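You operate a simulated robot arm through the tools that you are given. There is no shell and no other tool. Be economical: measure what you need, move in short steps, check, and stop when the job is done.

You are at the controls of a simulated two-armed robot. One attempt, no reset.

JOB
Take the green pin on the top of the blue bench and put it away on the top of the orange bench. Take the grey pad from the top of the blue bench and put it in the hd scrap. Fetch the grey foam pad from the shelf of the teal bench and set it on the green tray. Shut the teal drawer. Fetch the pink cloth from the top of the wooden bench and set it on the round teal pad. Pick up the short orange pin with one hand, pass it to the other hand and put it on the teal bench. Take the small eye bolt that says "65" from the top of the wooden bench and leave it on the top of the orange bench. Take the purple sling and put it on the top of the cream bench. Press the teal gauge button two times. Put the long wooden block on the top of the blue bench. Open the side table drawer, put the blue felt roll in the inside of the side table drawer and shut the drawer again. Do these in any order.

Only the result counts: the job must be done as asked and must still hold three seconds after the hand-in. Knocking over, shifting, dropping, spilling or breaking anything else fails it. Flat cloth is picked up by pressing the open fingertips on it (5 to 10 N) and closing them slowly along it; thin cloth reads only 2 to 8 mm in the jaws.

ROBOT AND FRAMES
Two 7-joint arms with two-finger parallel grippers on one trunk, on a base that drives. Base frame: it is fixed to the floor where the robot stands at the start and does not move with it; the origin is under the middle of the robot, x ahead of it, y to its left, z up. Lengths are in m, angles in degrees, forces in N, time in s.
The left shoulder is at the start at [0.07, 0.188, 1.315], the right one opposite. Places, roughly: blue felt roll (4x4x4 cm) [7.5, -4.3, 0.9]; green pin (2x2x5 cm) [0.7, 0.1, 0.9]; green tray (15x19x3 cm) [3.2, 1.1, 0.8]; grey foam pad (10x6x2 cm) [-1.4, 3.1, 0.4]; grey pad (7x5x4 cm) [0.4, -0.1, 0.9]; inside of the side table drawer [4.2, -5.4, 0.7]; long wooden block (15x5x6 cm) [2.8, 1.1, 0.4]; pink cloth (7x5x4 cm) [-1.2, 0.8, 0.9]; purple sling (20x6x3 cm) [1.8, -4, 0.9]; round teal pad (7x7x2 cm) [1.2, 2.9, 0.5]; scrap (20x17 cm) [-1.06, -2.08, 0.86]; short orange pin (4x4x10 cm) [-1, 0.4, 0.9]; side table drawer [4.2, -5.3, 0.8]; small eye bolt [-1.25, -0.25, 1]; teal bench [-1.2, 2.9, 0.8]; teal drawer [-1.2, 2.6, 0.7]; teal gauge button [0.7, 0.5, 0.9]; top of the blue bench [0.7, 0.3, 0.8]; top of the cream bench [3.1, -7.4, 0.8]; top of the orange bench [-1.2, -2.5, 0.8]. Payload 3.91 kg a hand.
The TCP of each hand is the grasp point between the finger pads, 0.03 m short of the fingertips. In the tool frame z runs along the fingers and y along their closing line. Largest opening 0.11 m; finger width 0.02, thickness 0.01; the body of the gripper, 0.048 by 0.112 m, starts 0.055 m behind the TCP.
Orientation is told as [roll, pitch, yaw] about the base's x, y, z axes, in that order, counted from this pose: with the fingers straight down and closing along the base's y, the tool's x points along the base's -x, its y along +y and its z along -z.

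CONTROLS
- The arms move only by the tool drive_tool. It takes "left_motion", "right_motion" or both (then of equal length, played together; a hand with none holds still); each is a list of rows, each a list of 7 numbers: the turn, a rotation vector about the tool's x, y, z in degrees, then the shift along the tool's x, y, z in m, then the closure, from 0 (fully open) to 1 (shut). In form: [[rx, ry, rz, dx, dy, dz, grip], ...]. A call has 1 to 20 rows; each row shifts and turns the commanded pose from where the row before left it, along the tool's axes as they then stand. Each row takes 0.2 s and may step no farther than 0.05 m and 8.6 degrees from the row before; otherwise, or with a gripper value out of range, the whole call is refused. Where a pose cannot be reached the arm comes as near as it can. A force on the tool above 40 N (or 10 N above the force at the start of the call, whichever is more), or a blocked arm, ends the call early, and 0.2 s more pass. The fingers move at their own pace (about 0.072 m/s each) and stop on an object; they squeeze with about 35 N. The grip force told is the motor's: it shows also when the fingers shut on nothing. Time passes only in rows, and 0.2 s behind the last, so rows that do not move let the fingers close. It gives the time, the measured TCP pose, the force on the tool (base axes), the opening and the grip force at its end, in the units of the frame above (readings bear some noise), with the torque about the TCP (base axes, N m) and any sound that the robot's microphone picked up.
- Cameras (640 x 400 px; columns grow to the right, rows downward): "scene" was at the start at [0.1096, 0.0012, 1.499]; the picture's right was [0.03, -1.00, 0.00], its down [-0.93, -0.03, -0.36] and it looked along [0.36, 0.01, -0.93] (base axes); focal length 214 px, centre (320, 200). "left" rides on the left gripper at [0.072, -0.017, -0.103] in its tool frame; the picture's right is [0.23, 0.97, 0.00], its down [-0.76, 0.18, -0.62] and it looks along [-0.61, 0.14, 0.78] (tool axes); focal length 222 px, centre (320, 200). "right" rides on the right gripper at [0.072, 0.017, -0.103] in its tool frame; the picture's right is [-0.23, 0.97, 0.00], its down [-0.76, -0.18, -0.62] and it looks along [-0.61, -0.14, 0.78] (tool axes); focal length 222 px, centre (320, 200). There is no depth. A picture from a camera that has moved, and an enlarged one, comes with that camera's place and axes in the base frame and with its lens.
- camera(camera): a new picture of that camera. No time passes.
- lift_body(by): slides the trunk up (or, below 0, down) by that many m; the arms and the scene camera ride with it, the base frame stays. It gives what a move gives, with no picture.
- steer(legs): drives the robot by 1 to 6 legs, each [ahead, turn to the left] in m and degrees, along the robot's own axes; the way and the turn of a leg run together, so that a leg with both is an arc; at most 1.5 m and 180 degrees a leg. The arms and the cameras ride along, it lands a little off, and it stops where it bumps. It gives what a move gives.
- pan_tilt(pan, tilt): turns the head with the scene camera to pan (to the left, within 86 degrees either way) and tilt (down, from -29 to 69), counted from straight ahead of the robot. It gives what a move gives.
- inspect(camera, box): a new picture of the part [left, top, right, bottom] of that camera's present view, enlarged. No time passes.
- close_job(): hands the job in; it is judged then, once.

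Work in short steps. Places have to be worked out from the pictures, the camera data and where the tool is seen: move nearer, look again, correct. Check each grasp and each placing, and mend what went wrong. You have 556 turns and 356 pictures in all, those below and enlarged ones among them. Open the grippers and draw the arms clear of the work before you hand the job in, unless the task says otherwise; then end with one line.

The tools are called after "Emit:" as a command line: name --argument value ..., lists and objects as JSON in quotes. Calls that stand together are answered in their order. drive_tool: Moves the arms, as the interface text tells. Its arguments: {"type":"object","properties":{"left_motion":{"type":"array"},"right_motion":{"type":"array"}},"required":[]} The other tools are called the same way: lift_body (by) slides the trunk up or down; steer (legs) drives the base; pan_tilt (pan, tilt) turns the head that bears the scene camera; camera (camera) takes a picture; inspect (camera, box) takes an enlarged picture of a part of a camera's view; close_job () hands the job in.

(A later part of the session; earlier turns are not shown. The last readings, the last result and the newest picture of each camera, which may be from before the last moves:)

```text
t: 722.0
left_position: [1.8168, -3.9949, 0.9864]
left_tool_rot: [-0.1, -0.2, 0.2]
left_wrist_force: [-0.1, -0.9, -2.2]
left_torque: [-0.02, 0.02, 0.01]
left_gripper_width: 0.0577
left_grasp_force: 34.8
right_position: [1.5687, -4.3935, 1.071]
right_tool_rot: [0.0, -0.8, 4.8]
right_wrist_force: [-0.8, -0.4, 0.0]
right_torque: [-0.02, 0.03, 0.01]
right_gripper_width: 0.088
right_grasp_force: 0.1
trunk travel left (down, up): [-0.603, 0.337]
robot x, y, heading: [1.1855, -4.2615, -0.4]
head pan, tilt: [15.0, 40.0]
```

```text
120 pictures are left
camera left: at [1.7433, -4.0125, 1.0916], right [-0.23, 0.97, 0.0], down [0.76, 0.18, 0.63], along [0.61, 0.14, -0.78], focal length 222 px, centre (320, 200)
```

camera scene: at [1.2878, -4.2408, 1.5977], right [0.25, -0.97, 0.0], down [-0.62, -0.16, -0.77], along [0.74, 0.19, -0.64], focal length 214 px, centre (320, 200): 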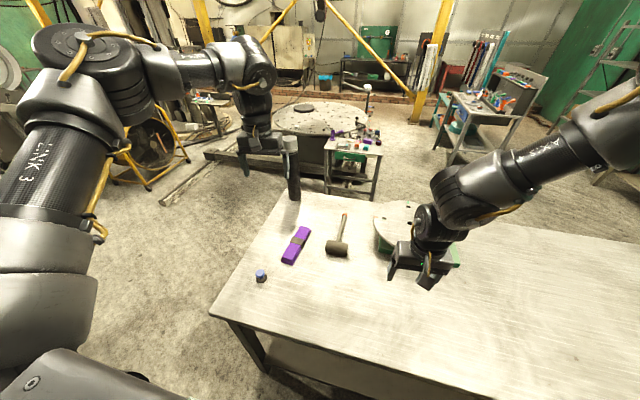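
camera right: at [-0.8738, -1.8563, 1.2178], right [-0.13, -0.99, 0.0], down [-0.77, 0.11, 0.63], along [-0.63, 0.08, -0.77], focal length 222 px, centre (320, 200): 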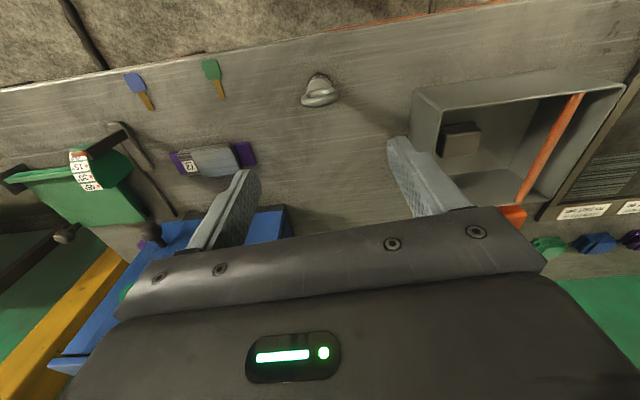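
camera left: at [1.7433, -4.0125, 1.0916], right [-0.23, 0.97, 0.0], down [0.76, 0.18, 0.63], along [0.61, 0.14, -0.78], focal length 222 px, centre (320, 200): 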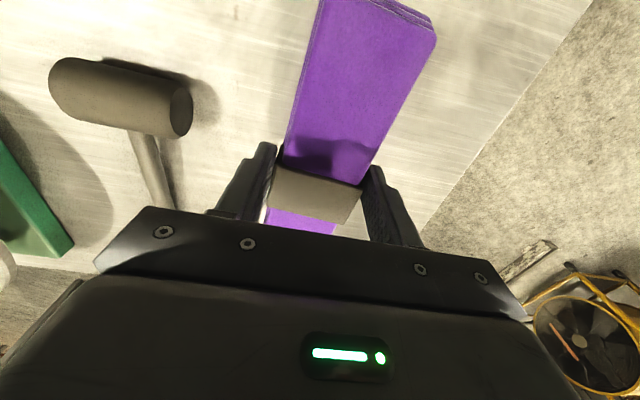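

Sling held. Raise, back off, head south along x≈0.85.

Emit:
lift_body --by 0.25

Emit:
steer --legs '[[-0.4, 0], [0, -89.6], [1.0, 0]]'

Emit:
pan_tilt --pan 25 --tilt 18

Emit:
camera --camera "scene"

```text
t: 724.6
left_position: [1.817, -3.9946, 1.2378]
left_tool_rot: [0.0, -0.2, 0.3]
left_wrist_force: [-0.1, 0.3, -2.3]
left_torque: [0.01, 0.01, 0.01]
left_gripper_width: 0.0573
left_grasp_force: 35.2
right_position: [1.5674, -4.3938, 1.3201]
right_tool_rot: [0.0, -0.7, 4.9]
right_wrist_force: [-0.4, 0.1, 0.6]
right_torque: [0.01, 0.01, 0.03]
right_gripper_width: 0.0882
right_grasp_force: 0.0
trunk travel left (down, up): [-0.853, 0.087]
robot x, y, heading: [1.188, -4.2605, -0.2]
head pan, tilt: [15.0, 40.0]
```

```text
t: 735.7
left_position: [1.0547, -5.8906, 1.2383]
left_tool_rot: [0.0, -0.2, -89.7]
left_wrist_force: [0.0, 0.1, -2.2]
left_torque: [0.01, 0.01, -0.02]
left_gripper_width: 0.0565
left_grasp_force: 35.1
right_position: [0.655, -5.6436, 1.3212]
right_tool_rot: [-0.1, -0.9, -85.1]
right_wrist_force: [0.5, 0.2, 0.1]
right_torque: [0.0, -0.01, 0.0]
right_gripper_width: 0.0879
right_grasp_force: 0.1
trunk travel left (down, up): [-0.853, 0.087]
robot x, y, heading: [0.7885, -5.2626, -90.3]
head pan, tilt: [15.0, 40.0]
```

```text
t: 736.6
left_position: [1.0545, -5.8919, 1.2368]
left_tool_rot: [0.0, -0.2, -89.8]
left_wrist_force: [0.6, 0.5, -2.5]
left_torque: [0.04, -0.02, -0.02]
left_gripper_width: 0.0561
left_grasp_force: 34.6
right_position: [0.6554, -5.6451, 1.3214]
right_tool_rot: [0.0, -0.8, -85.1]
right_wrist_force: [0.5, 0.3, 0.2]
right_torque: [-0.01, -0.02, 0.02]
right_gripper_width: 0.0879
right_grasp_force: 0.1
trunk travel left (down, up): [-0.853, 0.087]
robot x, y, heading: [0.7903, -5.2644, -90.5]
head pan, tilt: [25.0, 18.0]
```

```text
119 pictures are left
camera scene: at [0.8293, -5.4001, 1.5981], right [-0.91, -0.42, 0.0], down [-0.13, 0.28, -0.95], along [0.4, -0.86, -0.31], focal length 214 px, centre (320, 200)
```

scene: 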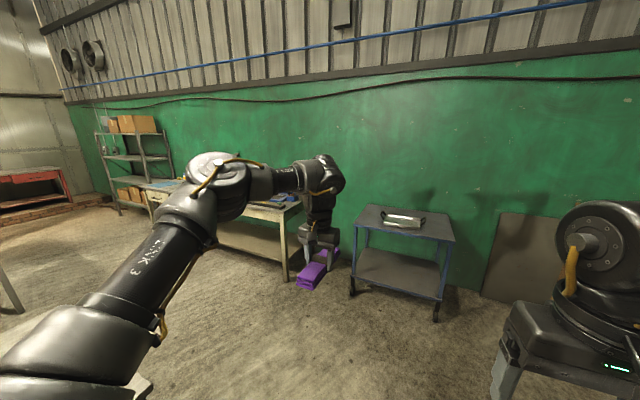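

Cream bench: right-front leg near (1.98,-7.03), extending east along the wall. I go further south, then toward (2.3,-6.4).

Emit:
steer --legs '[[0.5, 0], [0, 65], [1.4, 0], [0, -65]]'

Emit:
pan_tilt --pan 15 --tilt 28

Emit:
camera --camera "scene"

```text
t: 751.7
left_position: [2.3264, -6.9645, 1.2383]
left_tool_rot: [0.1, -0.2, -88.9]
left_wrist_force: [-0.6, -0.4, -2.6]
left_torque: [0.03, -0.02, 0.02]
left_gripper_width: 0.0555
left_grasp_force: 35.0
right_position: [1.9227, -6.7223, 1.3211]
right_tool_rot: [-0.1, -0.8, -84.3]
right_wrist_force: [0.0, 0.2, 0.7]
right_torque: [-0.01, 0.03, -0.02]
right_gripper_width: 0.0879
right_grasp_force: 0.0
trunk travel left (down, up): [-0.853, 0.087]
robot x, y, heading: [2.0502, -6.3388, -89.6]
head pan, tilt: [25.0, 18.0]
```

```text
t: 752.5
left_position: [2.3256, -6.9642, 1.237]
left_tool_rot: [0.1, -0.2, -89.0]
left_wrist_force: [0.9, -0.5, -2.5]
left_torque: [0.03, 0.01, 0.03]
left_gripper_width: 0.0556
left_grasp_force: 35.1
right_position: [1.9231, -6.7214, 1.3208]
right_tool_rot: [0.0, -0.8, -84.2]
right_wrist_force: [0.2, 0.2, -0.4]
right_torque: [-0.01, -0.04, 0.0]
right_gripper_width: 0.0879
right_grasp_force: 0.1
trunk travel left (down, up): [-0.853, 0.087]
robot x, y, heading: [2.0497, -6.3382, -89.5]
head pan, tilt: [15.0, 28.0]
```

```text
118 pictures are left
camera scene: at [2.0777, -6.479, 1.5821], right [-0.96, -0.27, 0.0], down [-0.13, 0.45, -0.88], along [0.24, -0.85, -0.47], focal length 214 px, centre (320, 200)
```

scene: 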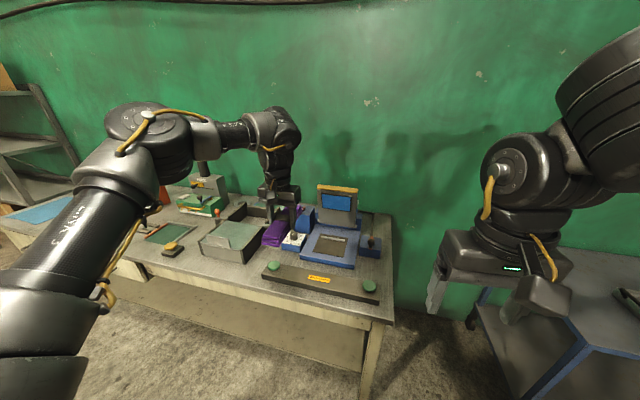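

I move 0.6 m further east for a better look at free space on the bench.

Emit:
steer --legs '[[0, 90], [0.65, 0], [0, -90]]'

Emit:
camera --camera "scene"

Emit:
camera --camera "left"

```text
t: 763.8
left_position: [2.9873, -6.9512, 1.2376]
left_tool_rot: [-0.1, -0.2, -88.7]
left_wrist_force: [0.3, 0.5, -2.8]
left_torque: [0.06, -0.04, 0.0]
left_gripper_width: 0.0557
left_grasp_force: 35.1
right_position: [2.5829, -6.7106, 1.3215]
right_tool_rot: [0.1, -0.9, -84.1]
right_wrist_force: [-0.1, -0.2, -0.5]
right_torque: [0.0, -0.01, -0.02]
right_gripper_width: 0.0879
right_grasp_force: 0.1
trunk travel left (down, up): [-0.853, 0.087]
robot x, y, heading: [2.7074, -6.3277, -89.3]
head pan, tilt: [15.0, 28.0]
```

```text
117 pictures are left
camera scene: at [2.7367, -6.4671, 1.5821], right [-0.96, -0.27, 0.0], down [-0.13, 0.45, -0.88], along [0.24, -0.85, -0.47], focal length 214 px, centre (320, 200)
```

scene: 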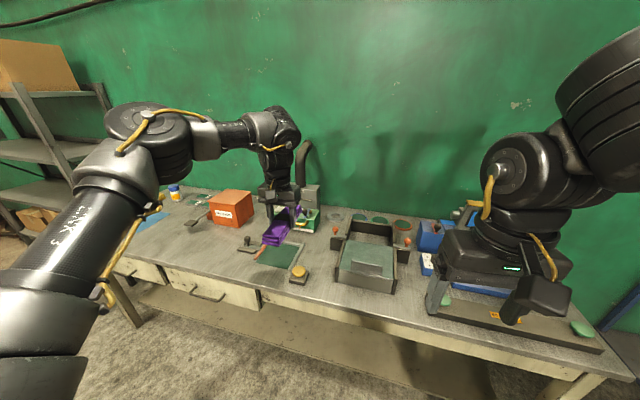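

```text
116 pictures are left
camera left: at [2.9683, -6.8797, 1.3418], right [0.97, 0.25, 0.0], down [0.19, -0.76, 0.63], along [0.16, -0.61, -0.78], focal length 222 px, centre (320, 200)
```

left: 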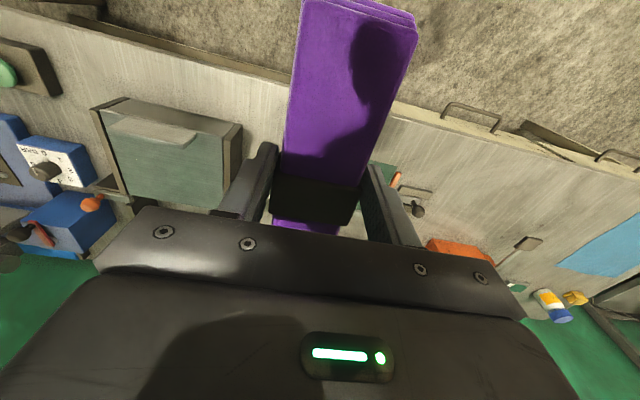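

Free spot at about x=3.5, y≈-7.09. I move another 0.52 m east.

Emit:
steer --legs '[[0, 89.3], [0.52, 0], [0, -90]]'

Emit:
camera --camera "left"

Emit:
camera --camera "scene"

```text
t: 774.4
left_position: [3.4983, -6.9606, 1.2375]
left_tool_rot: [0.1, -0.1, -89.6]
left_wrist_force: [-0.2, -0.6, -2.3]
left_torque: [0.01, 0.04, -0.02]
left_gripper_width: 0.0555
left_grasp_force: 35.2
right_position: [3.0982, -6.7118, 1.3206]
right_tool_rot: [-0.1, -0.9, -85.0]
right_wrist_force: [-0.5, 0.3, -0.2]
right_torque: [-0.01, 0.0, 0.03]
right_gripper_width: 0.0878
right_grasp_force: 0.0
trunk travel left (down, up): [-0.853, 0.087]
robot x, y, heading: [3.2291, -6.331, -90.2]
head pan, tilt: [15.0, 28.0]
```

```text
115 pictures are left
camera left: at [3.481, -6.8877, 1.3418], right [0.97, 0.23, 0.0], down [0.18, -0.76, 0.63], along [0.15, -0.61, -0.78], focal length 222 px, centre (320, 200)
```

left: 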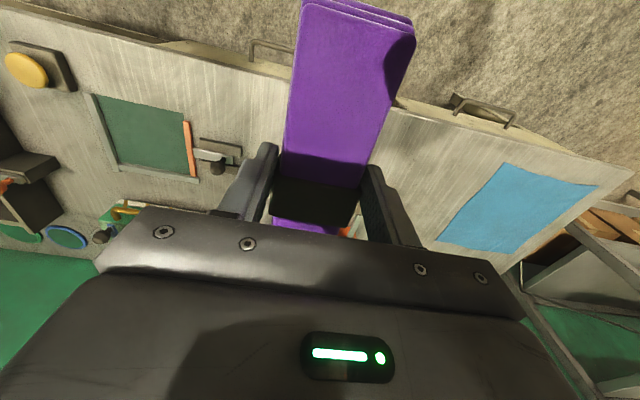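

```text
114 pictures are left
camera scene: at [3.2557, -6.4715, 1.5821], right [-0.97, -0.26, 0.0], down [-0.12, 0.45, -0.88], along [0.23, -0.85, -0.47], focal length 214 px, centre (320, 200)
```

scene: 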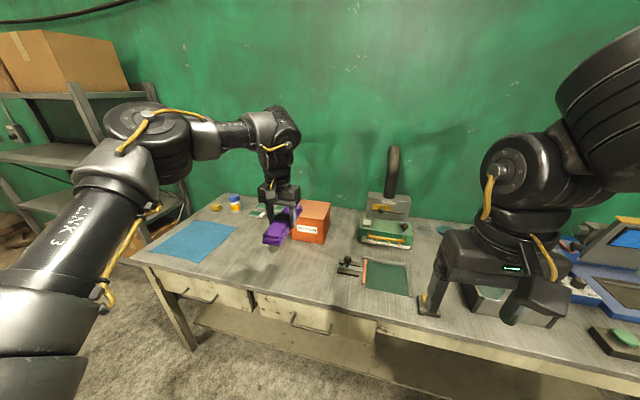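

Drive 0.14 m ahead and lower.

Emit:
steer --legs '[[0.14, 0]]'

Emit:
lift_body --by -0.3

Emit:
camera --camera "left"

Emit:
camera --camera "scene"

```text
t: 775.8
left_position: [3.4973, -7.0938, 1.2421]
left_tool_rot: [0.0, -0.5, -89.5]
left_wrist_force: [-1.8, 0.3, -1.7]
left_torque: [-0.01, 0.01, 0.02]
left_gripper_width: 0.0554
left_grasp_force: 34.9
right_position: [3.0969, -6.8469, 1.3224]
right_tool_rot: [0.0, -1.1, -85.1]
right_wrist_force: [0.5, 0.9, 0.9]
right_torque: [-0.06, 0.03, -0.02]
right_gripper_width: 0.0881
right_grasp_force: 0.0
trunk travel left (down, up): [-0.853, 0.087]
robot x, y, heading: [3.227, -6.4733, -90.3]
head pan, tilt: [15.0, 28.0]
```

```text
t: 778.8
left_position: [3.4972, -7.0999, 0.9386]
left_tool_rot: [0.1, -0.2, -89.6]
left_wrist_force: [-0.2, 0.7, -1.7]
left_torque: [0.05, -0.02, 0.02]
left_gripper_width: 0.0552
left_grasp_force: 35.2
right_position: [3.0967, -6.8527, 1.0209]
right_tool_rot: [0.1, -0.8, -85.0]
right_wrist_force: [-0.6, 0.5, 0.4]
right_torque: [-0.01, -0.01, -0.01]
right_gripper_width: 0.0879
right_grasp_force: 0.2
trunk travel left (down, up): [-0.553, 0.387]
robot x, y, heading: [3.2282, -6.4742, -90.6]
head pan, tilt: [15.0, 28.0]
```

```text
113 pictures are left
camera left: at [3.4797, -7.0281, 1.0423], right [0.97, 0.23, 0.0], down [0.18, -0.76, 0.63], along [0.15, -0.61, -0.78], focal length 222 px, centre (320, 200)
```

left: 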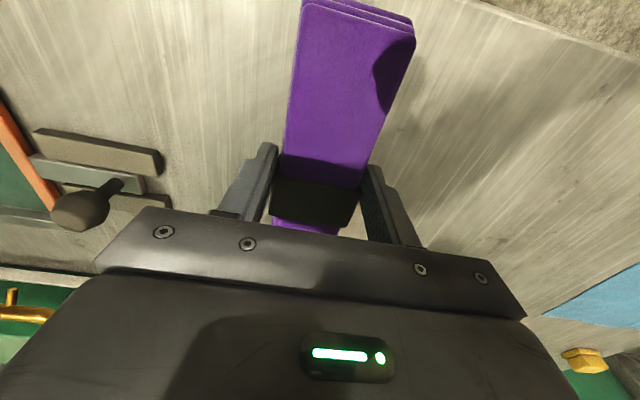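

```text
112 pictures are left
camera scene: at [3.2545, -6.6118, 1.2821], right [-0.97, -0.25, 0.0], down [-0.12, 0.45, -0.88], along [0.23, -0.85, -0.47], focal length 214 px, centre (320, 200)
```

scene: 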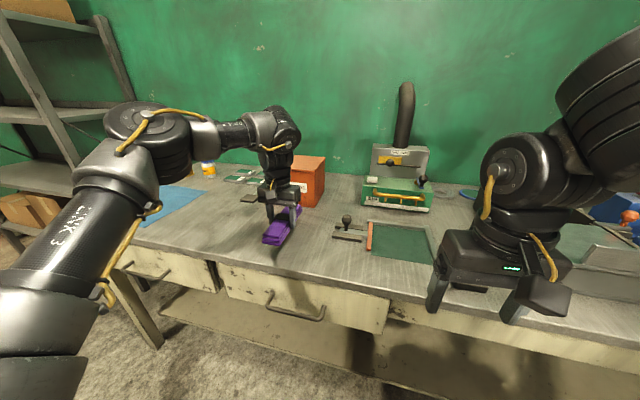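

Free below. Lower further with force check.

Emit:
lift_body --by -0.046

Emit:
lift_body --by -0.006

```text
t: 779.6
left_position: [3.4965, -7.1002, 0.8939]
left_tool_rot: [0.0, -0.2, -89.6]
left_wrist_force: [0.0, 1.1, -2.1]
left_torque: [0.04, -0.05, -0.02]
left_gripper_width: 0.0556
left_grasp_force: 34.7
right_position: [3.0973, -6.853, 0.9764]
right_tool_rot: [-0.1, -0.7, -85.0]
right_wrist_force: [-0.2, 0.2, -0.1]
right_torque: [-0.01, 0.0, -0.02]
right_gripper_width: 0.088
right_grasp_force: 0.0
trunk travel left (down, up): [-0.507, 0.433]
robot x, y, heading: [3.2277, -6.4724, -90.4]
head pan, tilt: [15.0, 28.0]
```

```text
t: 780.2
left_position: [3.4973, -7.1001, 0.8885]
left_tool_rot: [0.0, -0.5, -89.6]
left_wrist_force: [1.5, -2.8, 9.6]
left_torque: [-0.89, -0.11, 0.08]
left_gripper_width: 0.0556
left_grasp_force: 34.8
right_position: [3.0968, -6.8519, 0.9694]
right_tool_rot: [0.0, -0.9, -85.0]
right_wrist_force: [0.2, -0.4, 0.1]
right_torque: [-0.03, -0.02, 0.02]
right_gripper_width: 0.0881
right_grasp_force: 0.1
trunk travel left (down, up): [-0.501, 0.439]
robot x, y, heading: [3.2269, -6.4712, -90.3]
head pan, tilt: [15.0, 28.0]
```

Contact; open and lift.

Emit:
drive_tool --left_motion '[[0, 0, 0, 0, 0, 0, 0.4], [0, 0, 0, 0, 0, 0, 0.25], [0, 0, 0, 0, 0, 0, 0.1], [0, 0, 0, 0, 0, 0, 0.1]]'

Emit:
lift_body --by 0.2

Emit:
camera --camera "left"

```text
t: 781.2
left_position: [3.4972, -7.0994, 0.8865]
left_tool_rot: [0.0, -0.2, -89.6]
left_wrist_force: [-0.3, 0.2, 0.5]
left_torque: [-0.02, 0.0, 0.01]
left_gripper_width: 0.0992
left_grasp_force: 0.1
right_position: [3.0966, -6.8531, 0.9694]
right_tool_rot: [0.0, -0.8, -85.0]
right_wrist_force: [-0.5, 0.4, 0.4]
right_torque: [-0.01, 0.02, 0.0]
right_gripper_width: 0.0881
right_grasp_force: 0.0
trunk travel left (down, up): [-0.501, 0.439]
robot x, y, heading: [3.2291, -6.4721, -90.3]
head pan, tilt: [15.0, 28.0]
```

```text
t: 783.4
left_position: [3.4979, -7.1007, 1.0863]
left_tool_rot: [0.0, -0.1, -89.6]
left_wrist_force: [0.7, 0.7, 0.3]
left_torque: [0.01, 0.0, 0.01]
left_gripper_width: 0.099
left_grasp_force: 0.2
right_position: [3.0968, -6.8533, 1.1697]
right_tool_rot: [0.1, -0.7, -85.0]
right_wrist_force: [-0.3, -1.1, 0.6]
right_torque: [-0.04, 0.01, -0.01]
right_gripper_width: 0.0881
right_grasp_force: 0.0
trunk travel left (down, up): [-0.701, 0.239]
robot x, y, heading: [3.2317, -6.4717, -89.9]
head pan, tilt: [15.0, 28.0]
```

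```text
111 pictures are left
camera left: at [3.4796, -7.0281, 1.1902], right [0.97, 0.23, 0.0], down [0.18, -0.76, 0.63], along [0.15, -0.61, -0.78], focal length 222 px, centre (320, 200)
```

left: 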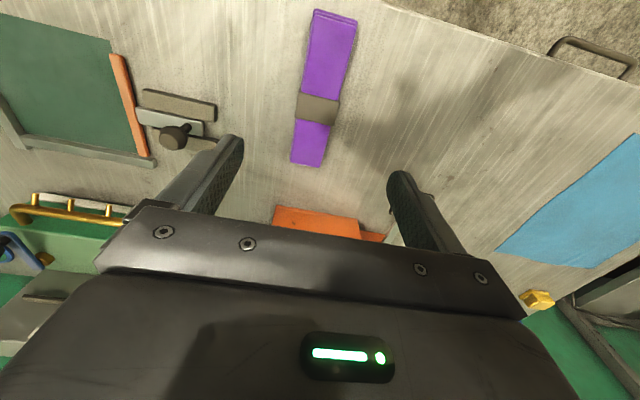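

Sling placed. Now look for the side table (4.2,-5.4) and the felt roll (7.5,-4.3).

Emit:
lift_body --by 0.15

Emit:
steer --legs '[[-0.35, 0], [0, 115]]'

Emit:
pan_tilt --pan 0 --tilt 22

Emit:
camera --camera "scene"

```text
t: 785.1
left_position: [3.498, -7.1002, 1.2361]
left_tool_rot: [0.0, -0.1, -89.6]
left_wrist_force: [0.8, 0.6, 0.7]
left_torque: [0.0, 0.01, 0.0]
left_gripper_width: 0.0991
left_grasp_force: 0.0
right_position: [3.0972, -6.8533, 1.3199]
right_tool_rot: [0.0, -0.9, -85.0]
right_wrist_force: [-0.8, 0.3, -0.3]
right_torque: [-0.02, 0.02, 0.03]
right_gripper_width: 0.0878
right_grasp_force: 0.1
trunk travel left (down, up): [-0.851, 0.089]
robot x, y, heading: [3.2278, -6.4712, -90.4]
head pan, tilt: [15.0, 28.0]
```

```text
t: 792.1
left_position: [3.6891, -5.6216, 1.2358]
left_tool_rot: [0.0, -0.3, 24.7]
left_wrist_force: [-0.7, 0.0, -1.1]
left_torque: [-0.03, -0.01, 0.02]
left_gripper_width: 0.099
left_grasp_force: 0.1
right_position: [3.6278, -6.0892, 1.3201]
right_tool_rot: [-0.1, -0.8, 29.5]
right_wrist_force: [0.9, 0.3, 0.5]
right_torque: [-0.01, 0.02, 0.01]
right_gripper_width: 0.088
right_grasp_force: 0.1
trunk travel left (down, up): [-0.851, 0.089]
robot x, y, heading: [3.2303, -6.1229, 24.4]
head pan, tilt: [15.0, 28.0]
```

```text
t: 792.9
left_position: [3.6891, -5.621, 1.236]
left_tool_rot: [0.0, -0.1, 24.8]
left_wrist_force: [0.0, -0.6, 0.6]
left_torque: [-0.04, -0.01, -0.01]
left_gripper_width: 0.0988
left_grasp_force: 0.0
right_position: [3.6293, -6.0882, 1.3193]
right_tool_rot: [0.0, -0.8, 29.4]
right_wrist_force: [0.0, 0.4, 0.6]
right_torque: [0.03, -0.02, 0.01]
right_gripper_width: 0.0879
right_grasp_force: 0.1
trunk travel left (down, up): [-0.851, 0.089]
robot x, y, heading: [3.2312, -6.126, 24.2]
head pan, tilt: [0.0, 22.0]
```

```text
110 pictures are left
camera scene: at [3.3632, -6.0677, 1.5897], right [0.41, -0.91, 0.0], down [-0.34, -0.15, -0.93], along [0.85, 0.38, -0.38], focal length 214 px, centre (320, 200)
```

scene: 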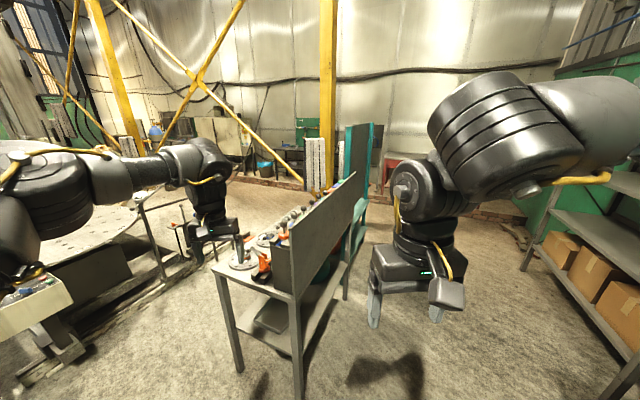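

I look more to the left to understand the layout.

Emit:
pan_tilt --pan 40 --tilt 30

Emit:
camera --camera "scene"

```text
t: 794.0
left_position: [3.6894, -5.6212, 1.2365]
left_tool_rot: [0.0, -0.1, 24.8]
left_wrist_force: [-0.3, -0.1, -0.6]
left_torque: [0.02, 0.0, -0.02]
left_gripper_width: 0.0989
left_grasp_force: 0.1
right_position: [3.6293, -6.0879, 1.3196]
right_tool_rot: [0.0, -0.8, 29.5]
right_wrist_force: [0.8, 0.0, 0.0]
right_torque: [0.01, -0.03, 0.0]
right_gripper_width: 0.0881
right_grasp_force: 0.0
trunk travel left (down, up): [-0.851, 0.089]
robot x, y, heading: [3.2313, -6.1273, 24.2]
head pan, tilt: [40.0, 30.0]
```

```text
109 pictures are left
camera scene: at [3.3181, -6.0247, 1.577], right [0.9, -0.44, 0.0], down [-0.22, -0.45, -0.87], along [0.38, 0.78, -0.5], focal length 214 px, centre (320, 200)
```

scene: 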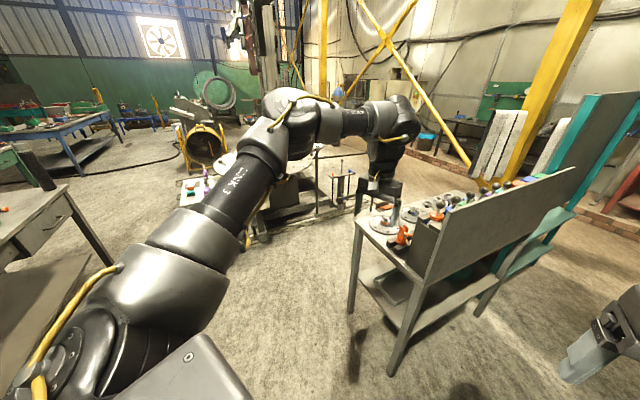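

The side table's short west edge is at x≈4.0, y -5.68..-5.18. I go to its west side and face east.

Emit:
steer --legs '[[0, 66], [0.7, 0], [0, -90]]'

Emit:
lift_body --by -0.3

Emit:
pan_tilt --pan 0 --tilt 30

Emit:
camera --camera "scene"

```text
t: 804.5
left_position: [3.8535, -5.1527, 1.2351]
left_tool_rot: [0.0, -0.2, 0.9]
left_wrist_force: [-0.3, -0.1, 0.2]
left_torque: [-0.01, -0.01, -0.04]
left_gripper_width: 0.099
left_grasp_force: 0.0
right_position: [3.6104, -5.5552, 1.3197]
right_tool_rot: [0.0, -0.7, 5.8]
right_wrist_force: [0.6, 0.0, 0.4]
right_torque: [-0.02, 0.01, 0.01]
right_gripper_width: 0.0876
right_grasp_force: 0.0
trunk travel left (down, up): [-0.851, 0.089]
robot x, y, heading: [3.2286, -5.4294, 0.2]
head pan, tilt: [40.0, 30.0]
```

```text
t: 807.5
left_position: [3.8531, -5.1512, 0.9367]
left_tool_rot: [0.0, -0.1, 1.0]
left_wrist_force: [0.2, -0.3, -0.2]
left_torque: [0.03, -0.01, -0.02]
left_gripper_width: 0.0988
left_grasp_force: 0.0
right_position: [3.6111, -5.555, 1.0203]
right_tool_rot: [0.0, -0.8, 5.7]
right_wrist_force: [0.1, -0.3, 0.2]
right_torque: [0.0, 0.0, -0.02]
right_gripper_width: 0.0881
right_grasp_force: 0.0
trunk travel left (down, up): [-0.551, 0.389]
robot x, y, heading: [3.2286, -5.4293, 0.3]
head pan, tilt: [40.0, 30.0]
```

```text
t: 808.6
left_position: [3.8547, -5.1525, 0.9361]
left_tool_rot: [0.0, -0.2, 1.0]
left_wrist_force: [0.2, 0.4, 0.6]
left_torque: [0.0, -0.02, -0.02]
left_gripper_width: 0.099
left_grasp_force: 0.0
right_position: [3.6116, -5.5553, 1.0188]
right_tool_rot: [0.1, -0.8, 5.7]
right_wrist_force: [0.0, 0.0, 0.2]
right_torque: [0.02, 0.04, -0.03]
right_gripper_width: 0.0881
right_grasp_force: 0.0
trunk travel left (down, up): [-0.551, 0.389]
robot x, y, heading: [3.2291, -5.4255, 0.4]
head pan, tilt: [0.0, 30.0]
```

```text
108 pictures are left
camera scene: at [3.3734, -5.4278, 1.277], right [0.01, -1.0, 0.0], down [-0.5, 0.0, -0.87], along [0.87, 0.01, -0.5], focal length 214 px, centre (320, 200)
```

scene: 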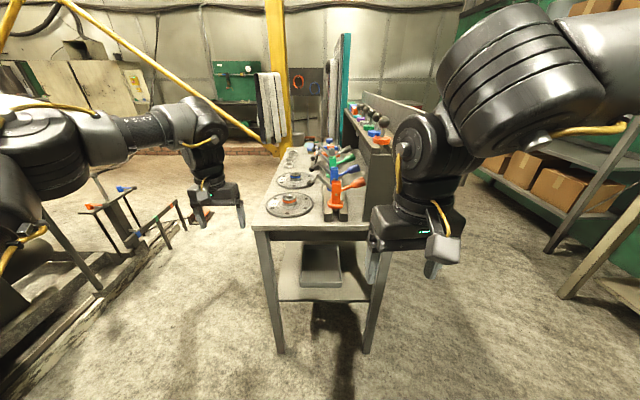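

No drawer on the west face; it must be on the north face (≈x 4.2). First I fetch the felt roll in the east: raise, then pass north of the table along y≈-4.69.

Emit:
lift_body --by 0.3

Emit:
steer --legs '[[0, 60], [0.85, 0], [0, -60]]'

Emit:
pan_tilt --pan 0 --tilt 25

Emit:
camera --camera "scene"

```text
t: 811.6
left_position: [3.8543, -5.1528, 1.2368]
left_tool_rot: [0.0, -0.1, 1.0]
left_wrist_force: [0.5, -0.6, 0.2]
left_torque: [-0.02, 0.02, 0.02]
left_gripper_width: 0.0989
left_grasp_force: 0.2
right_position: [3.6104, -5.5554, 1.3193]
right_tool_rot: [0.0, -0.8, 5.8]
right_wrist_force: [-0.9, 0.3, -0.1]
right_torque: [0.01, -0.02, -0.01]
right_gripper_width: 0.0878
right_grasp_force: 0.0
trunk travel left (down, up): [-0.851, 0.089]
robot x, y, heading: [3.2259, -5.4285, 0.4]
head pan, tilt: [0.0, 30.0]
```

```text
t: 821.4
left_position: [4.2661, -4.4015, 1.2369]
left_tool_rot: [0.1, -0.2, 1.6]
left_wrist_force: [0.9, 0.0, -0.4]
left_torque: [0.02, -0.01, 0.01]
left_gripper_width: 0.099
left_grasp_force: 0.1
right_position: [4.028, -4.8087, 1.3205]
right_tool_rot: [0.0, -0.8, 6.4]
right_wrist_force: [0.0, 0.2, 0.4]
right_torque: [-0.03, 0.05, -0.01]
right_gripper_width: 0.0883
right_grasp_force: 0.1
trunk travel left (down, up): [-0.851, 0.089]
robot x, y, heading: [3.6458, -4.6843, 1.0]
head pan, tilt: [0.0, 30.0]
```

```text
t: 822.0
left_position: [4.2667, -4.4013, 1.236]
left_tool_rot: [0.0, -0.2, 1.8]
left_wrist_force: [-0.1, 0.5, 0.1]
left_torque: [0.02, 0.02, 0.01]
left_gripper_width: 0.0989
left_grasp_force: 0.1
right_position: [4.0282, -4.8066, 1.3202]
right_tool_rot: [0.1, -0.7, 6.4]
right_wrist_force: [0.5, -0.4, -0.2]
right_torque: [-0.02, 0.0, 0.0]
right_gripper_width: 0.0878
right_grasp_force: 0.1
trunk travel left (down, up): [-0.851, 0.089]
robot x, y, heading: [3.6439, -4.6886, 1.2]
head pan, tilt: [0.0, 25.0]
```

```text
107 pictures are left
camera scene: at [3.7913, -4.6833, 1.5849], right [0.02, -1.0, 0.0], down [-0.42, -0.01, -0.91], along [0.91, 0.02, -0.42], focal length 214 px, centre (320, 200)
```

scene: 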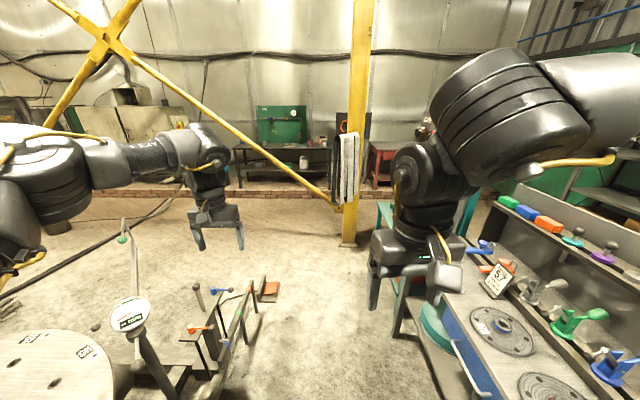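

I see the blue drawer on the table's north face. A yellow post with a low brace blocks the direct way east, so I go round the south side: back to the west, then along y≈-6.2.

Emit:
steer --legs '[[0, -121], [0.87, 0], [0, 30], [0.72, 0], [0, 90]]'

Emit:
pan_tilt --pan 10 --tilt 20

Emit:
camera --camera "scene"

```text
t: 840.5
left_position: [3.8426, -5.8876, 1.2365]
left_tool_rot: [0.0, -0.2, 0.0]
left_wrist_force: [-1.2, 0.5, -0.1]
left_torque: [-0.01, -0.02, 0.04]
left_gripper_width: 0.099
left_grasp_force: 0.0
right_position: [3.5919, -6.2869, 1.3196]
right_tool_rot: [0.0, -0.8, 4.7]
right_wrist_force: [1.2, -0.5, 0.3]
right_torque: [0.02, -0.01, -0.01]
right_gripper_width: 0.088
right_grasp_force: 0.0
trunk travel left (down, up): [-0.851, 0.089]
robot x, y, heading: [3.2167, -6.1542, -0.6]
head pan, tilt: [0.0, 25.0]
```

```text
t: 841.2
left_position: [3.8416, -5.8872, 1.2357]
left_tool_rot: [0.0, -0.2, 0.1]
left_wrist_force: [0.0, 0.0, -0.7]
left_torque: [0.0, 0.0, -0.01]
left_gripper_width: 0.0987
left_grasp_force: 0.2
right_position: [3.5924, -6.2867, 1.3193]
right_tool_rot: [0.0, -0.9, 4.7]
right_wrist_force: [-0.1, 0.1, -1.8]
right_torque: [0.01, 0.03, -0.03]
right_gripper_width: 0.0877
right_grasp_force: 0.0
trunk travel left (down, up): [-0.851, 0.089]
robot x, y, heading: [3.2145, -6.1532, -0.5]
head pan, tilt: [10.0, 20.0]
```

```text
106 pictures are left
camera scene: at [3.3587, -6.1398, 1.593], right [0.16, -0.99, 0.0], down [-0.34, -0.06, -0.94], along [0.93, 0.15, -0.34], focal length 214 px, centre (320, 200)
```

scene: 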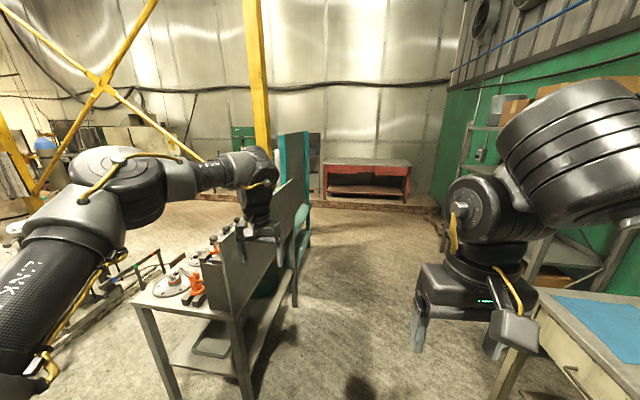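

The aisle ahead is open. Drive 2.7 m east, slightly south.

Emit:
steer --legs '[[0, -6], [1.4, 0], [0, 6.5], [1.3, 0], [0, 45]]'

Emit:
camera --camera "scene"

```text
t: 857.6
left_position: [6.1714, -5.6786, 1.2366]
left_tool_rot: [0.1, -0.2, 46.1]
left_wrist_force: [0.3, 0.0, 1.6]
left_torque: [-0.01, 0.01, 0.0]
left_gripper_width: 0.099
left_grasp_force: 0.0
right_position: [6.285, -6.1337, 1.3195]
right_tool_rot: [0.0, -0.8, 50.7]
right_wrist_force: [-0.3, -0.2, 1.1]
right_torque: [-0.01, 0.01, 0.02]
right_gripper_width: 0.0879
right_grasp_force: 0.1
trunk travel left (down, up): [-0.851, 0.089]
robot x, y, heading: [5.9241, -6.315, 45.4]
head pan, tilt: [10.0, 20.0]
```

```text
105 pictures are left
camera scene: at [6.017, -6.2039, 1.593], right [0.82, -0.57, 0.0], down [-0.19, -0.28, -0.94], along [0.53, 0.77, -0.34], focal length 214 px, centre (320, 200)
```

scene: 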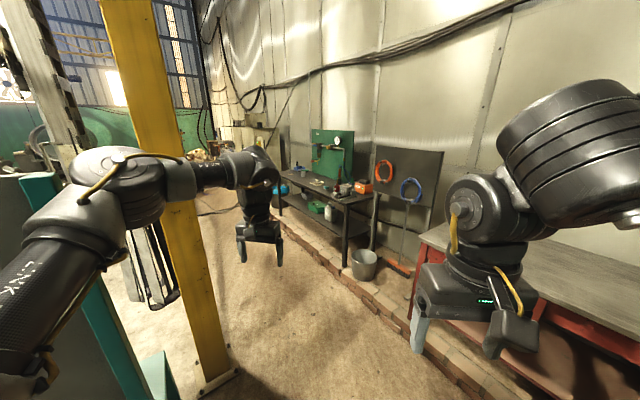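

Felt bench: front edge x≈7.45, brick curb at x≈7.3. I go to (6.7,-4.6) and face east.

Emit:
steer --legs '[[0, 1], [1.12, 0], [0, 44], [0.9, 0], [0, -90]]'

Emit:
pan_tilt --pan 20 --tilt 35

Emit:
camera --camera "scene"

Emit:
camera --camera "left"

```text
t: 873.7
left_position: [7.3236, -4.3617, 1.2368]
left_tool_rot: [0.0, -0.2, 0.3]
left_wrist_force: [0.0, 0.2, 0.2]
left_torque: [0.01, 0.0, 0.05]
left_gripper_width: 0.0992
left_grasp_force: 0.0
right_position: [7.0744, -4.7598, 1.3192]
right_tool_rot: [0.0, -0.8, 4.8]
right_wrist_force: [0.1, 0.3, -0.5]
right_torque: [0.02, 0.01, 0.02]
right_gripper_width: 0.0882
right_grasp_force: 0.1
trunk travel left (down, up): [-0.851, 0.089]
robot x, y, heading: [6.6957, -4.6251, -0.5]
head pan, tilt: [10.0, 20.0]
```

```text
t: 874.5
left_position: [7.3235, -4.361, 1.2366]
left_tool_rot: [0.0, -0.2, 0.2]
left_wrist_force: [1.0, 0.7, 0.1]
left_torque: [-0.01, 0.0, 0.0]
left_gripper_width: 0.0992
left_grasp_force: 0.1
right_position: [7.0737, -4.7602, 1.3195]
right_tool_rot: [-0.1, -0.8, 4.8]
right_wrist_force: [-0.4, 0.5, 0.8]
right_torque: [-0.03, -0.03, -0.02]
right_gripper_width: 0.088
right_grasp_force: 0.0
trunk travel left (down, up): [-0.851, 0.089]
robot x, y, heading: [6.697, -4.6295, -0.6]
head pan, tilt: [20.0, 35.0]
```

```text
104 pictures are left
camera scene: at [6.8315, -4.5998, 1.5692], right [0.33, -0.94, 0.0], down [-0.54, -0.19, -0.82], along [0.77, 0.27, -0.57], focal length 214 px, centre (320, 200)
```

scene: 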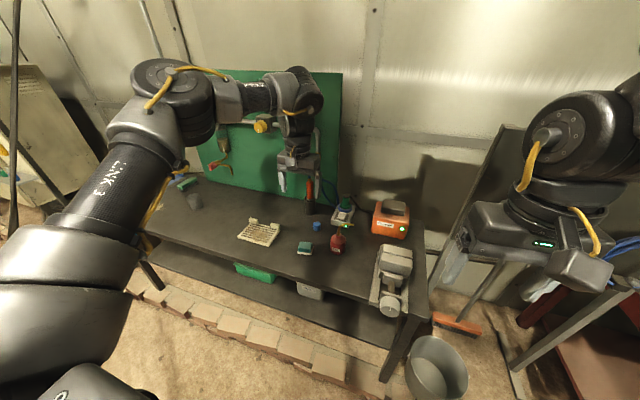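

```text
103 pictures are left
camera left: at [7.2507, -4.3792, 1.3405], right [-0.23, 0.97, 0.0], down [0.76, 0.18, 0.63], along [0.61, 0.14, -0.78], focal length 222 px, centre (320, 200)
```

left: 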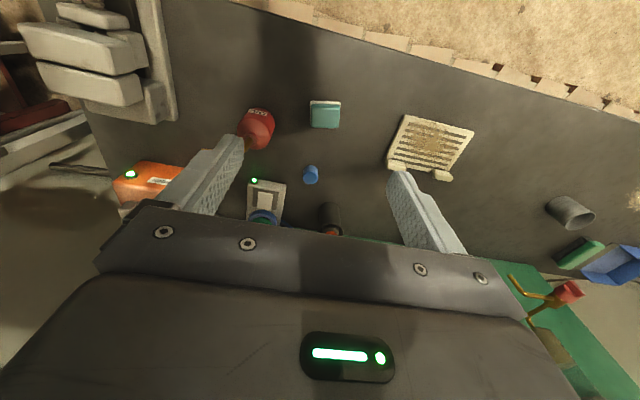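

Felt roll at ≈(7.525,-4.339,0.90). I drive 0.2 m ahead, shift the hand 2 cm left and lower part way.

Emit:
steer --legs '[[0.2, 0]]'

Emit:
drive_tool --left_motion '[[0, 0, 0, 0, 0.022, 0, 0.38], [0, 0, 0, 0, 0, 0, 0.38]]'

Emit:
lift_body --by -0.15

Emit:
camera --camera "left"

Emit:
camera --camera "scene"

```text
t: 876.1
left_position: [7.519, -4.3628, 1.2381]
left_tool_rot: [0.0, -0.4, 0.2]
left_wrist_force: [-1.3, -1.4, -0.1]
left_torque: [-0.02, -0.05, 0.0]
left_gripper_width: 0.0991
left_grasp_force: 0.0
right_position: [7.2702, -4.7619, 1.3199]
right_tool_rot: [-0.1, -1.0, 4.9]
right_wrist_force: [0.7, 0.2, 1.0]
right_torque: [0.03, -0.03, -0.02]
right_gripper_width: 0.0879
right_grasp_force: 0.1
trunk travel left (down, up): [-0.851, 0.089]
robot x, y, heading: [6.893, -4.629, -0.9]
head pan, tilt: [20.0, 35.0]
```

```text
t: 876.7
left_position: [7.5213, -4.3397, 1.2373]
left_tool_rot: [0.0, -0.3, 0.2]
left_wrist_force: [-0.6, -0.7, 1.0]
left_torque: [-0.02, 0.01, -0.02]
left_gripper_width: 0.0679
left_grasp_force: 0.0
right_position: [7.2717, -4.7619, 1.3206]
right_tool_rot: [0.1, -0.9, 4.9]
right_wrist_force: [-0.8, 0.0, -0.8]
right_torque: [-0.04, 0.0, 0.03]
right_gripper_width: 0.0885
right_grasp_force: 0.2
trunk travel left (down, up): [-0.851, 0.089]
robot x, y, heading: [6.891, -4.6291, -0.5]
head pan, tilt: [20.0, 35.0]
```

```text
t: 878.4
left_position: [7.5222, -4.3391, 1.0872]
left_tool_rot: [0.1, -0.3, 0.2]
left_wrist_force: [-0.9, -0.4, -0.2]
left_torque: [-0.02, -0.02, 0.04]
left_gripper_width: 0.0682
left_grasp_force: 0.1
right_position: [7.2738, -4.7613, 1.1706]
right_tool_rot: [0.0, -0.9, 4.9]
right_wrist_force: [-0.5, 0.2, 0.1]
right_torque: [-0.02, -0.01, 0.0]
right_gripper_width: 0.0879
right_grasp_force: 0.1
trunk travel left (down, up): [-0.701, 0.239]
robot x, y, heading: [6.8942, -4.6312, -0.6]
head pan, tilt: [20.0, 35.0]
```

```text
102 pictures are left
camera left: at [7.4498, -4.3583, 1.1907], right [-0.23, 0.97, 0.0], down [0.76, 0.18, 0.63], along [0.61, 0.14, -0.78], focal length 222 px, centre (320, 200)
```

left: 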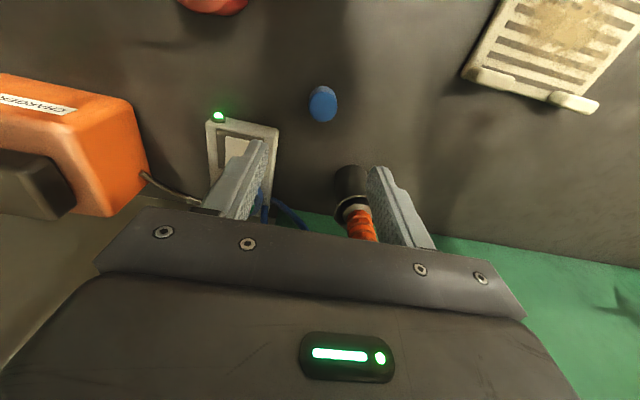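

```text
101 pictures are left
camera scene: at [7.0305, -4.601, 1.4192], right [0.34, -0.94, 0.0], down [-0.54, -0.19, -0.82], along [0.77, 0.27, -0.57], focal length 214 px, centre (320, 200)
```

scene: 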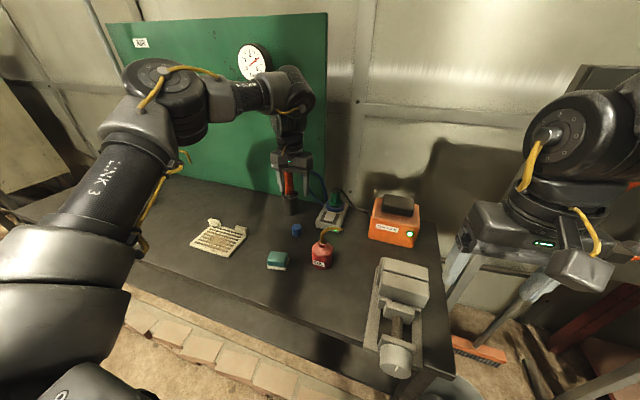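

Centred. Lower 16 cm, check.

Emit:
lift_body --by -0.15

Emit:
camera --camera "left"

```text
t: 880.2
left_position: [7.5219, -4.3398, 0.9361]
left_tool_rot: [0.0, -0.3, 0.2]
left_wrist_force: [-0.1, 0.4, 0.1]
left_torque: [0.0, -0.02, 0.0]
left_gripper_width: 0.0682
left_grasp_force: 0.1
right_position: [7.2737, -4.7622, 1.0193]
right_tool_rot: [-0.1, -1.0, 4.9]
right_wrist_force: [-0.2, -0.2, 0.0]
right_torque: [0.03, 0.01, 0.01]
right_gripper_width: 0.0878
right_grasp_force: 0.0
trunk travel left (down, up): [-0.551, 0.389]
robot x, y, heading: [6.8941, -4.6302, -0.2]
head pan, tilt: [20.0, 35.0]
```

```text
100 pictures are left
camera left: at [7.4499, -4.3583, 1.0407], right [-0.23, 0.97, 0.0], down [0.76, 0.18, 0.63], along [0.61, 0.14, -0.78], focal length 222 px, centre (320, 200)
```

left: 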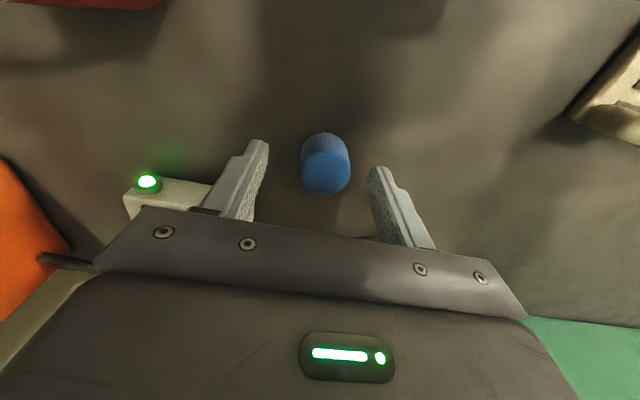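

Lower 2.5 cm with force check, then close.

Emit:
lift_body --by -0.025

Emit:
camera --camera "left"

```text
t: 880.9
left_position: [7.5231, -4.34, 0.9119]
left_tool_rot: [0.1, -0.3, 0.2]
left_wrist_force: [0.4, -0.3, -0.2]
left_torque: [0.01, -0.02, 0.01]
left_gripper_width: 0.0681
left_grasp_force: 0.0
right_position: [7.2735, -4.761, 0.9951]
right_tool_rot: [0.0, -0.9, 4.9]
right_wrist_force: [-0.1, -0.6, 0.4]
right_torque: [-0.02, -0.04, 0.0]
right_gripper_width: 0.0878
right_grasp_force: 0.0
trunk travel left (down, up): [-0.526, 0.414]
robot x, y, heading: [6.8936, -4.6321, -0.7]
head pan, tilt: [20.0, 35.0]
```

```text
99 pictures are left
camera left: at [7.4496, -4.3583, 1.0157], right [-0.23, 0.97, 0.0], down [0.76, 0.18, 0.63], along [0.61, 0.14, -0.78], focal length 222 px, centre (320, 200)
```

left: 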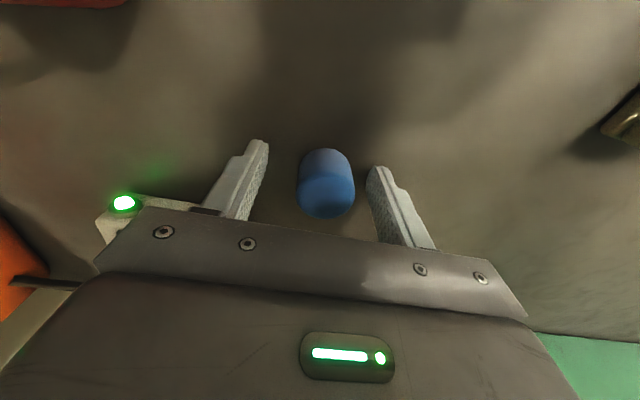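

Emit:
lift_body --by -0.012

Emit:
drive_tool --left_motion '[[0, 0, 0, 0, 0, 0, 0.55], [0, 0, 0, 0, 0, 0, 0.7], [0, 0, 0, 0, 0, 0, 1], [0, 0, 0, 0, 0, 0, 1]]'

Emit:
lift_body --by 0.1

Emit:
camera --camera "left"

```text
t: 881.4
left_position: [7.5217, -4.3409, 0.9104]
left_tool_rot: [0.0, -1.1, 0.4]
left_wrist_force: [-11.6, -1.3, 13.5]
left_torque: [0.43, 0.46, 0.46]
left_gripper_width: 0.0675
left_grasp_force: 0.0
right_position: [7.2729, -4.7618, 0.9875]
right_tool_rot: [0.0, -1.0, 5.0]
right_wrist_force: [-0.5, 0.1, 0.0]
right_torque: [0.03, -0.01, 0.02]
right_gripper_width: 0.088
right_grasp_force: 0.0
trunk travel left (down, up): [-0.517, 0.423]
robot x, y, heading: [6.8944, -4.634, -0.4]
head pan, tilt: [20.0, 35.0]
stopped: the force on the tool passed its limit (the readings are from after the stop); the commanded pose is now the measured one
```

```text
t: 882.4
left_position: [7.5229, -4.3383, 0.9103]
left_tool_rot: [0.0, -1.3, 0.3]
left_wrist_force: [4.6, 10.6, 28.6]
left_torque: [0.57, 0.14, -0.1]
left_gripper_width: 0.0339
left_grasp_force: 34.4
right_position: [7.2714, -4.7617, 0.9855]
right_tool_rot: [-0.1, -1.1, 4.9]
right_wrist_force: [0.6, 0.6, 0.3]
right_torque: [-0.02, 0.03, 0.0]
right_gripper_width: 0.0879
right_grasp_force: 0.1
trunk travel left (down, up): [-0.517, 0.423]
robot x, y, heading: [6.8938, -4.6322, -0.5]
head pan, tilt: [20.0, 35.0]
```

```text
t: 883.7
left_position: [7.5252, -4.34, 1.0056]
left_tool_rot: [0.0, -1.0, 0.2]
left_wrist_force: [0.1, -0.4, -0.1]
left_torque: [-0.03, 0.03, 0.05]
left_gripper_width: 0.0338
left_grasp_force: 35.2
right_position: [7.2757, -4.7624, 1.0851]
right_tool_rot: [0.0, -0.9, 4.9]
right_wrist_force: [0.0, -0.2, -0.2]
right_torque: [0.01, 0.01, 0.01]
right_gripper_width: 0.0878
right_grasp_force: 0.2
trunk travel left (down, up): [-0.617, 0.323]
robot x, y, heading: [6.8916, -4.63, -0.7]
head pan, tilt: [20.0, 35.0]
```

```text
98 pictures are left
camera left: at [7.4513, -4.3574, 1.1103], right [-0.23, 0.97, 0.0], down [0.75, 0.18, 0.64], along [0.62, 0.14, -0.77], focal length 222 px, centre (320, 200)
```

left: 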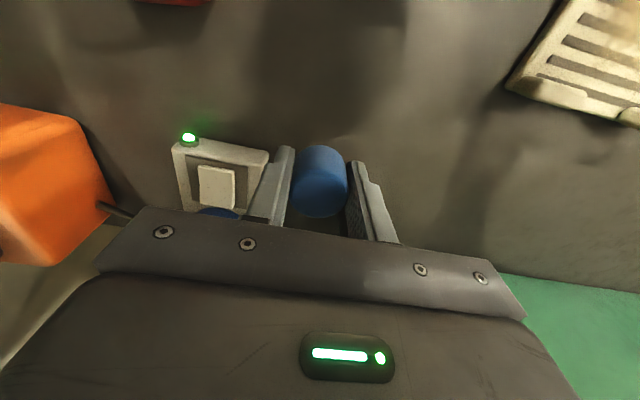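

Felt roll gripped. I raise and retrace my path in reverse.

Emit:
lift_body --by 0.23

Emit:
steer --legs '[[-0.2, 0], [0, 90.5], [-0.9, 0], [0, -44], [-1.12, 0], [0, -46]]'

Emit:
steer --legs '[[-1.3, 0], [0, -6], [-1.4, 0], [0, 6]]'

```text
t: 886.1
left_position: [7.5261, -4.3406, 1.2374]
left_tool_rot: [0.0, -1.0, 0.2]
left_wrist_force: [0.0, -0.8, -0.1]
left_torque: [-0.03, -0.02, 0.01]
left_gripper_width: 0.0341
left_grasp_force: 34.9
right_position: [7.2738, -4.7612, 1.3147]
right_tool_rot: [0.0, -0.9, 4.9]
right_wrist_force: [0.0, 0.1, -0.9]
right_torque: [-0.02, 0.01, 0.04]
right_gripper_width: 0.0881
right_grasp_force: 0.1
trunk travel left (down, up): [-0.847, 0.093]
robot x, y, heading: [6.8926, -4.6305, -0.3]
head pan, tilt: [20.0, 35.0]
```

```text
t: 905.4
left_position: [6.553, -6.0401, 1.2371]
left_tool_rot: [-0.1, -0.9, 0.4]
left_wrist_force: [0.3, 0.0, -1.0]
left_torque: [0.0, 0.01, 0.02]
left_gripper_width: 0.0338
left_grasp_force: 34.8
right_position: [6.303, -6.4624, 1.3159]
right_tool_rot: [0.1, -0.8, 5.1]
right_wrist_force: [-0.3, 0.1, -0.4]
right_torque: [-0.01, -0.01, -0.01]
right_gripper_width: 0.0879
right_grasp_force: 0.1
trunk travel left (down, up): [-0.847, 0.093]
robot x, y, heading: [5.9228, -6.3347, -0.3]
head pan, tilt: [20.0, 35.0]
```

```text
t: 919.6
left_position: [3.8479, -5.9017, 1.2365]
left_tool_rot: [0.2, -1.0, 1.2]
left_wrist_force: [0.4, -0.4, 1.0]
left_torque: [0.03, 0.0, -0.03]
left_gripper_width: 0.0343
left_grasp_force: 35.7
right_position: [3.6048, -6.3276, 1.3148]
right_tool_rot: [0.2, -0.8, 5.8]
right_wrist_force: [-0.3, -0.5, -0.3]
right_torque: [0.03, -0.01, 0.02]
right_gripper_width: 0.088
right_grasp_force: 0.1
trunk travel left (down, up): [-0.847, 0.093]
robot x, y, heading: [3.2233, -6.1969, 0.5]
head pan, tilt: [20.0, 35.0]
```

Now round to the north side of the side table.

Emit:
steer --legs '[[0, 89.5], [0.77, 0], [0, -30], [0.85, 0], [0, -60]]'

Emit:
pan_tilt --pan -45 --tilt 40

Emit:
camera --camera "scene"

```text
t: 935.7
left_position: [4.2962, -4.4114, 1.237]
left_tool_rot: [-0.2, -1.0, -0.2]
left_wrist_force: [-0.2, -0.8, -0.1]
left_torque: [-0.02, 0.01, -0.02]
left_gripper_width: 0.034
left_grasp_force: 35.2
right_position: [4.043, -4.8314, 1.3168]
right_tool_rot: [0.0, -0.7, 4.6]
right_wrist_force: [1.4, 0.5, 0.2]
right_torque: [0.03, 0.0, -0.02]
right_gripper_width: 0.088
right_grasp_force: 0.1
trunk travel left (down, up): [-0.847, 0.093]
robot x, y, heading: [3.6617, -4.696, -0.3]
head pan, tilt: [20.0, 35.0]
```

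```text
t: 937.1
left_position: [4.2959, -4.411, 1.2366]
left_tool_rot: [-0.3, -0.9, -0.2]
left_wrist_force: [0.3, 0.7, -0.6]
left_torque: [0.0, 0.0, -0.01]
left_gripper_width: 0.034
left_grasp_force: 35.3
right_position: [4.0432, -4.8325, 1.3148]
right_tool_rot: [0.1, -0.7, 4.6]
right_wrist_force: [0.5, -0.8, -0.8]
right_torque: [-0.02, -0.02, 0.0]
right_gripper_width: 0.0881
right_grasp_force: 0.2
trunk travel left (down, up): [-0.847, 0.093]
robot x, y, heading: [3.6652, -4.6951, -0.9]
head pan, tilt: [-45.0, 40.0]
```

```text
97 pictures are left
camera scene: at [3.7768, -4.76, 1.5576], right [-0.72, -0.7, 0.0], down [-0.45, 0.46, -0.77], along [0.53, -0.55, -0.64], focal length 214 px, centre (320, 200)
```

scene: 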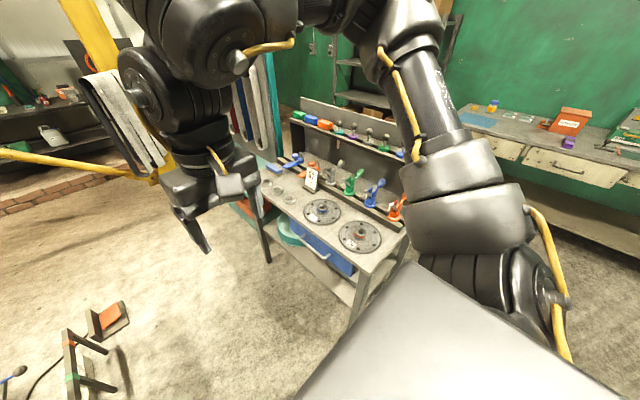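

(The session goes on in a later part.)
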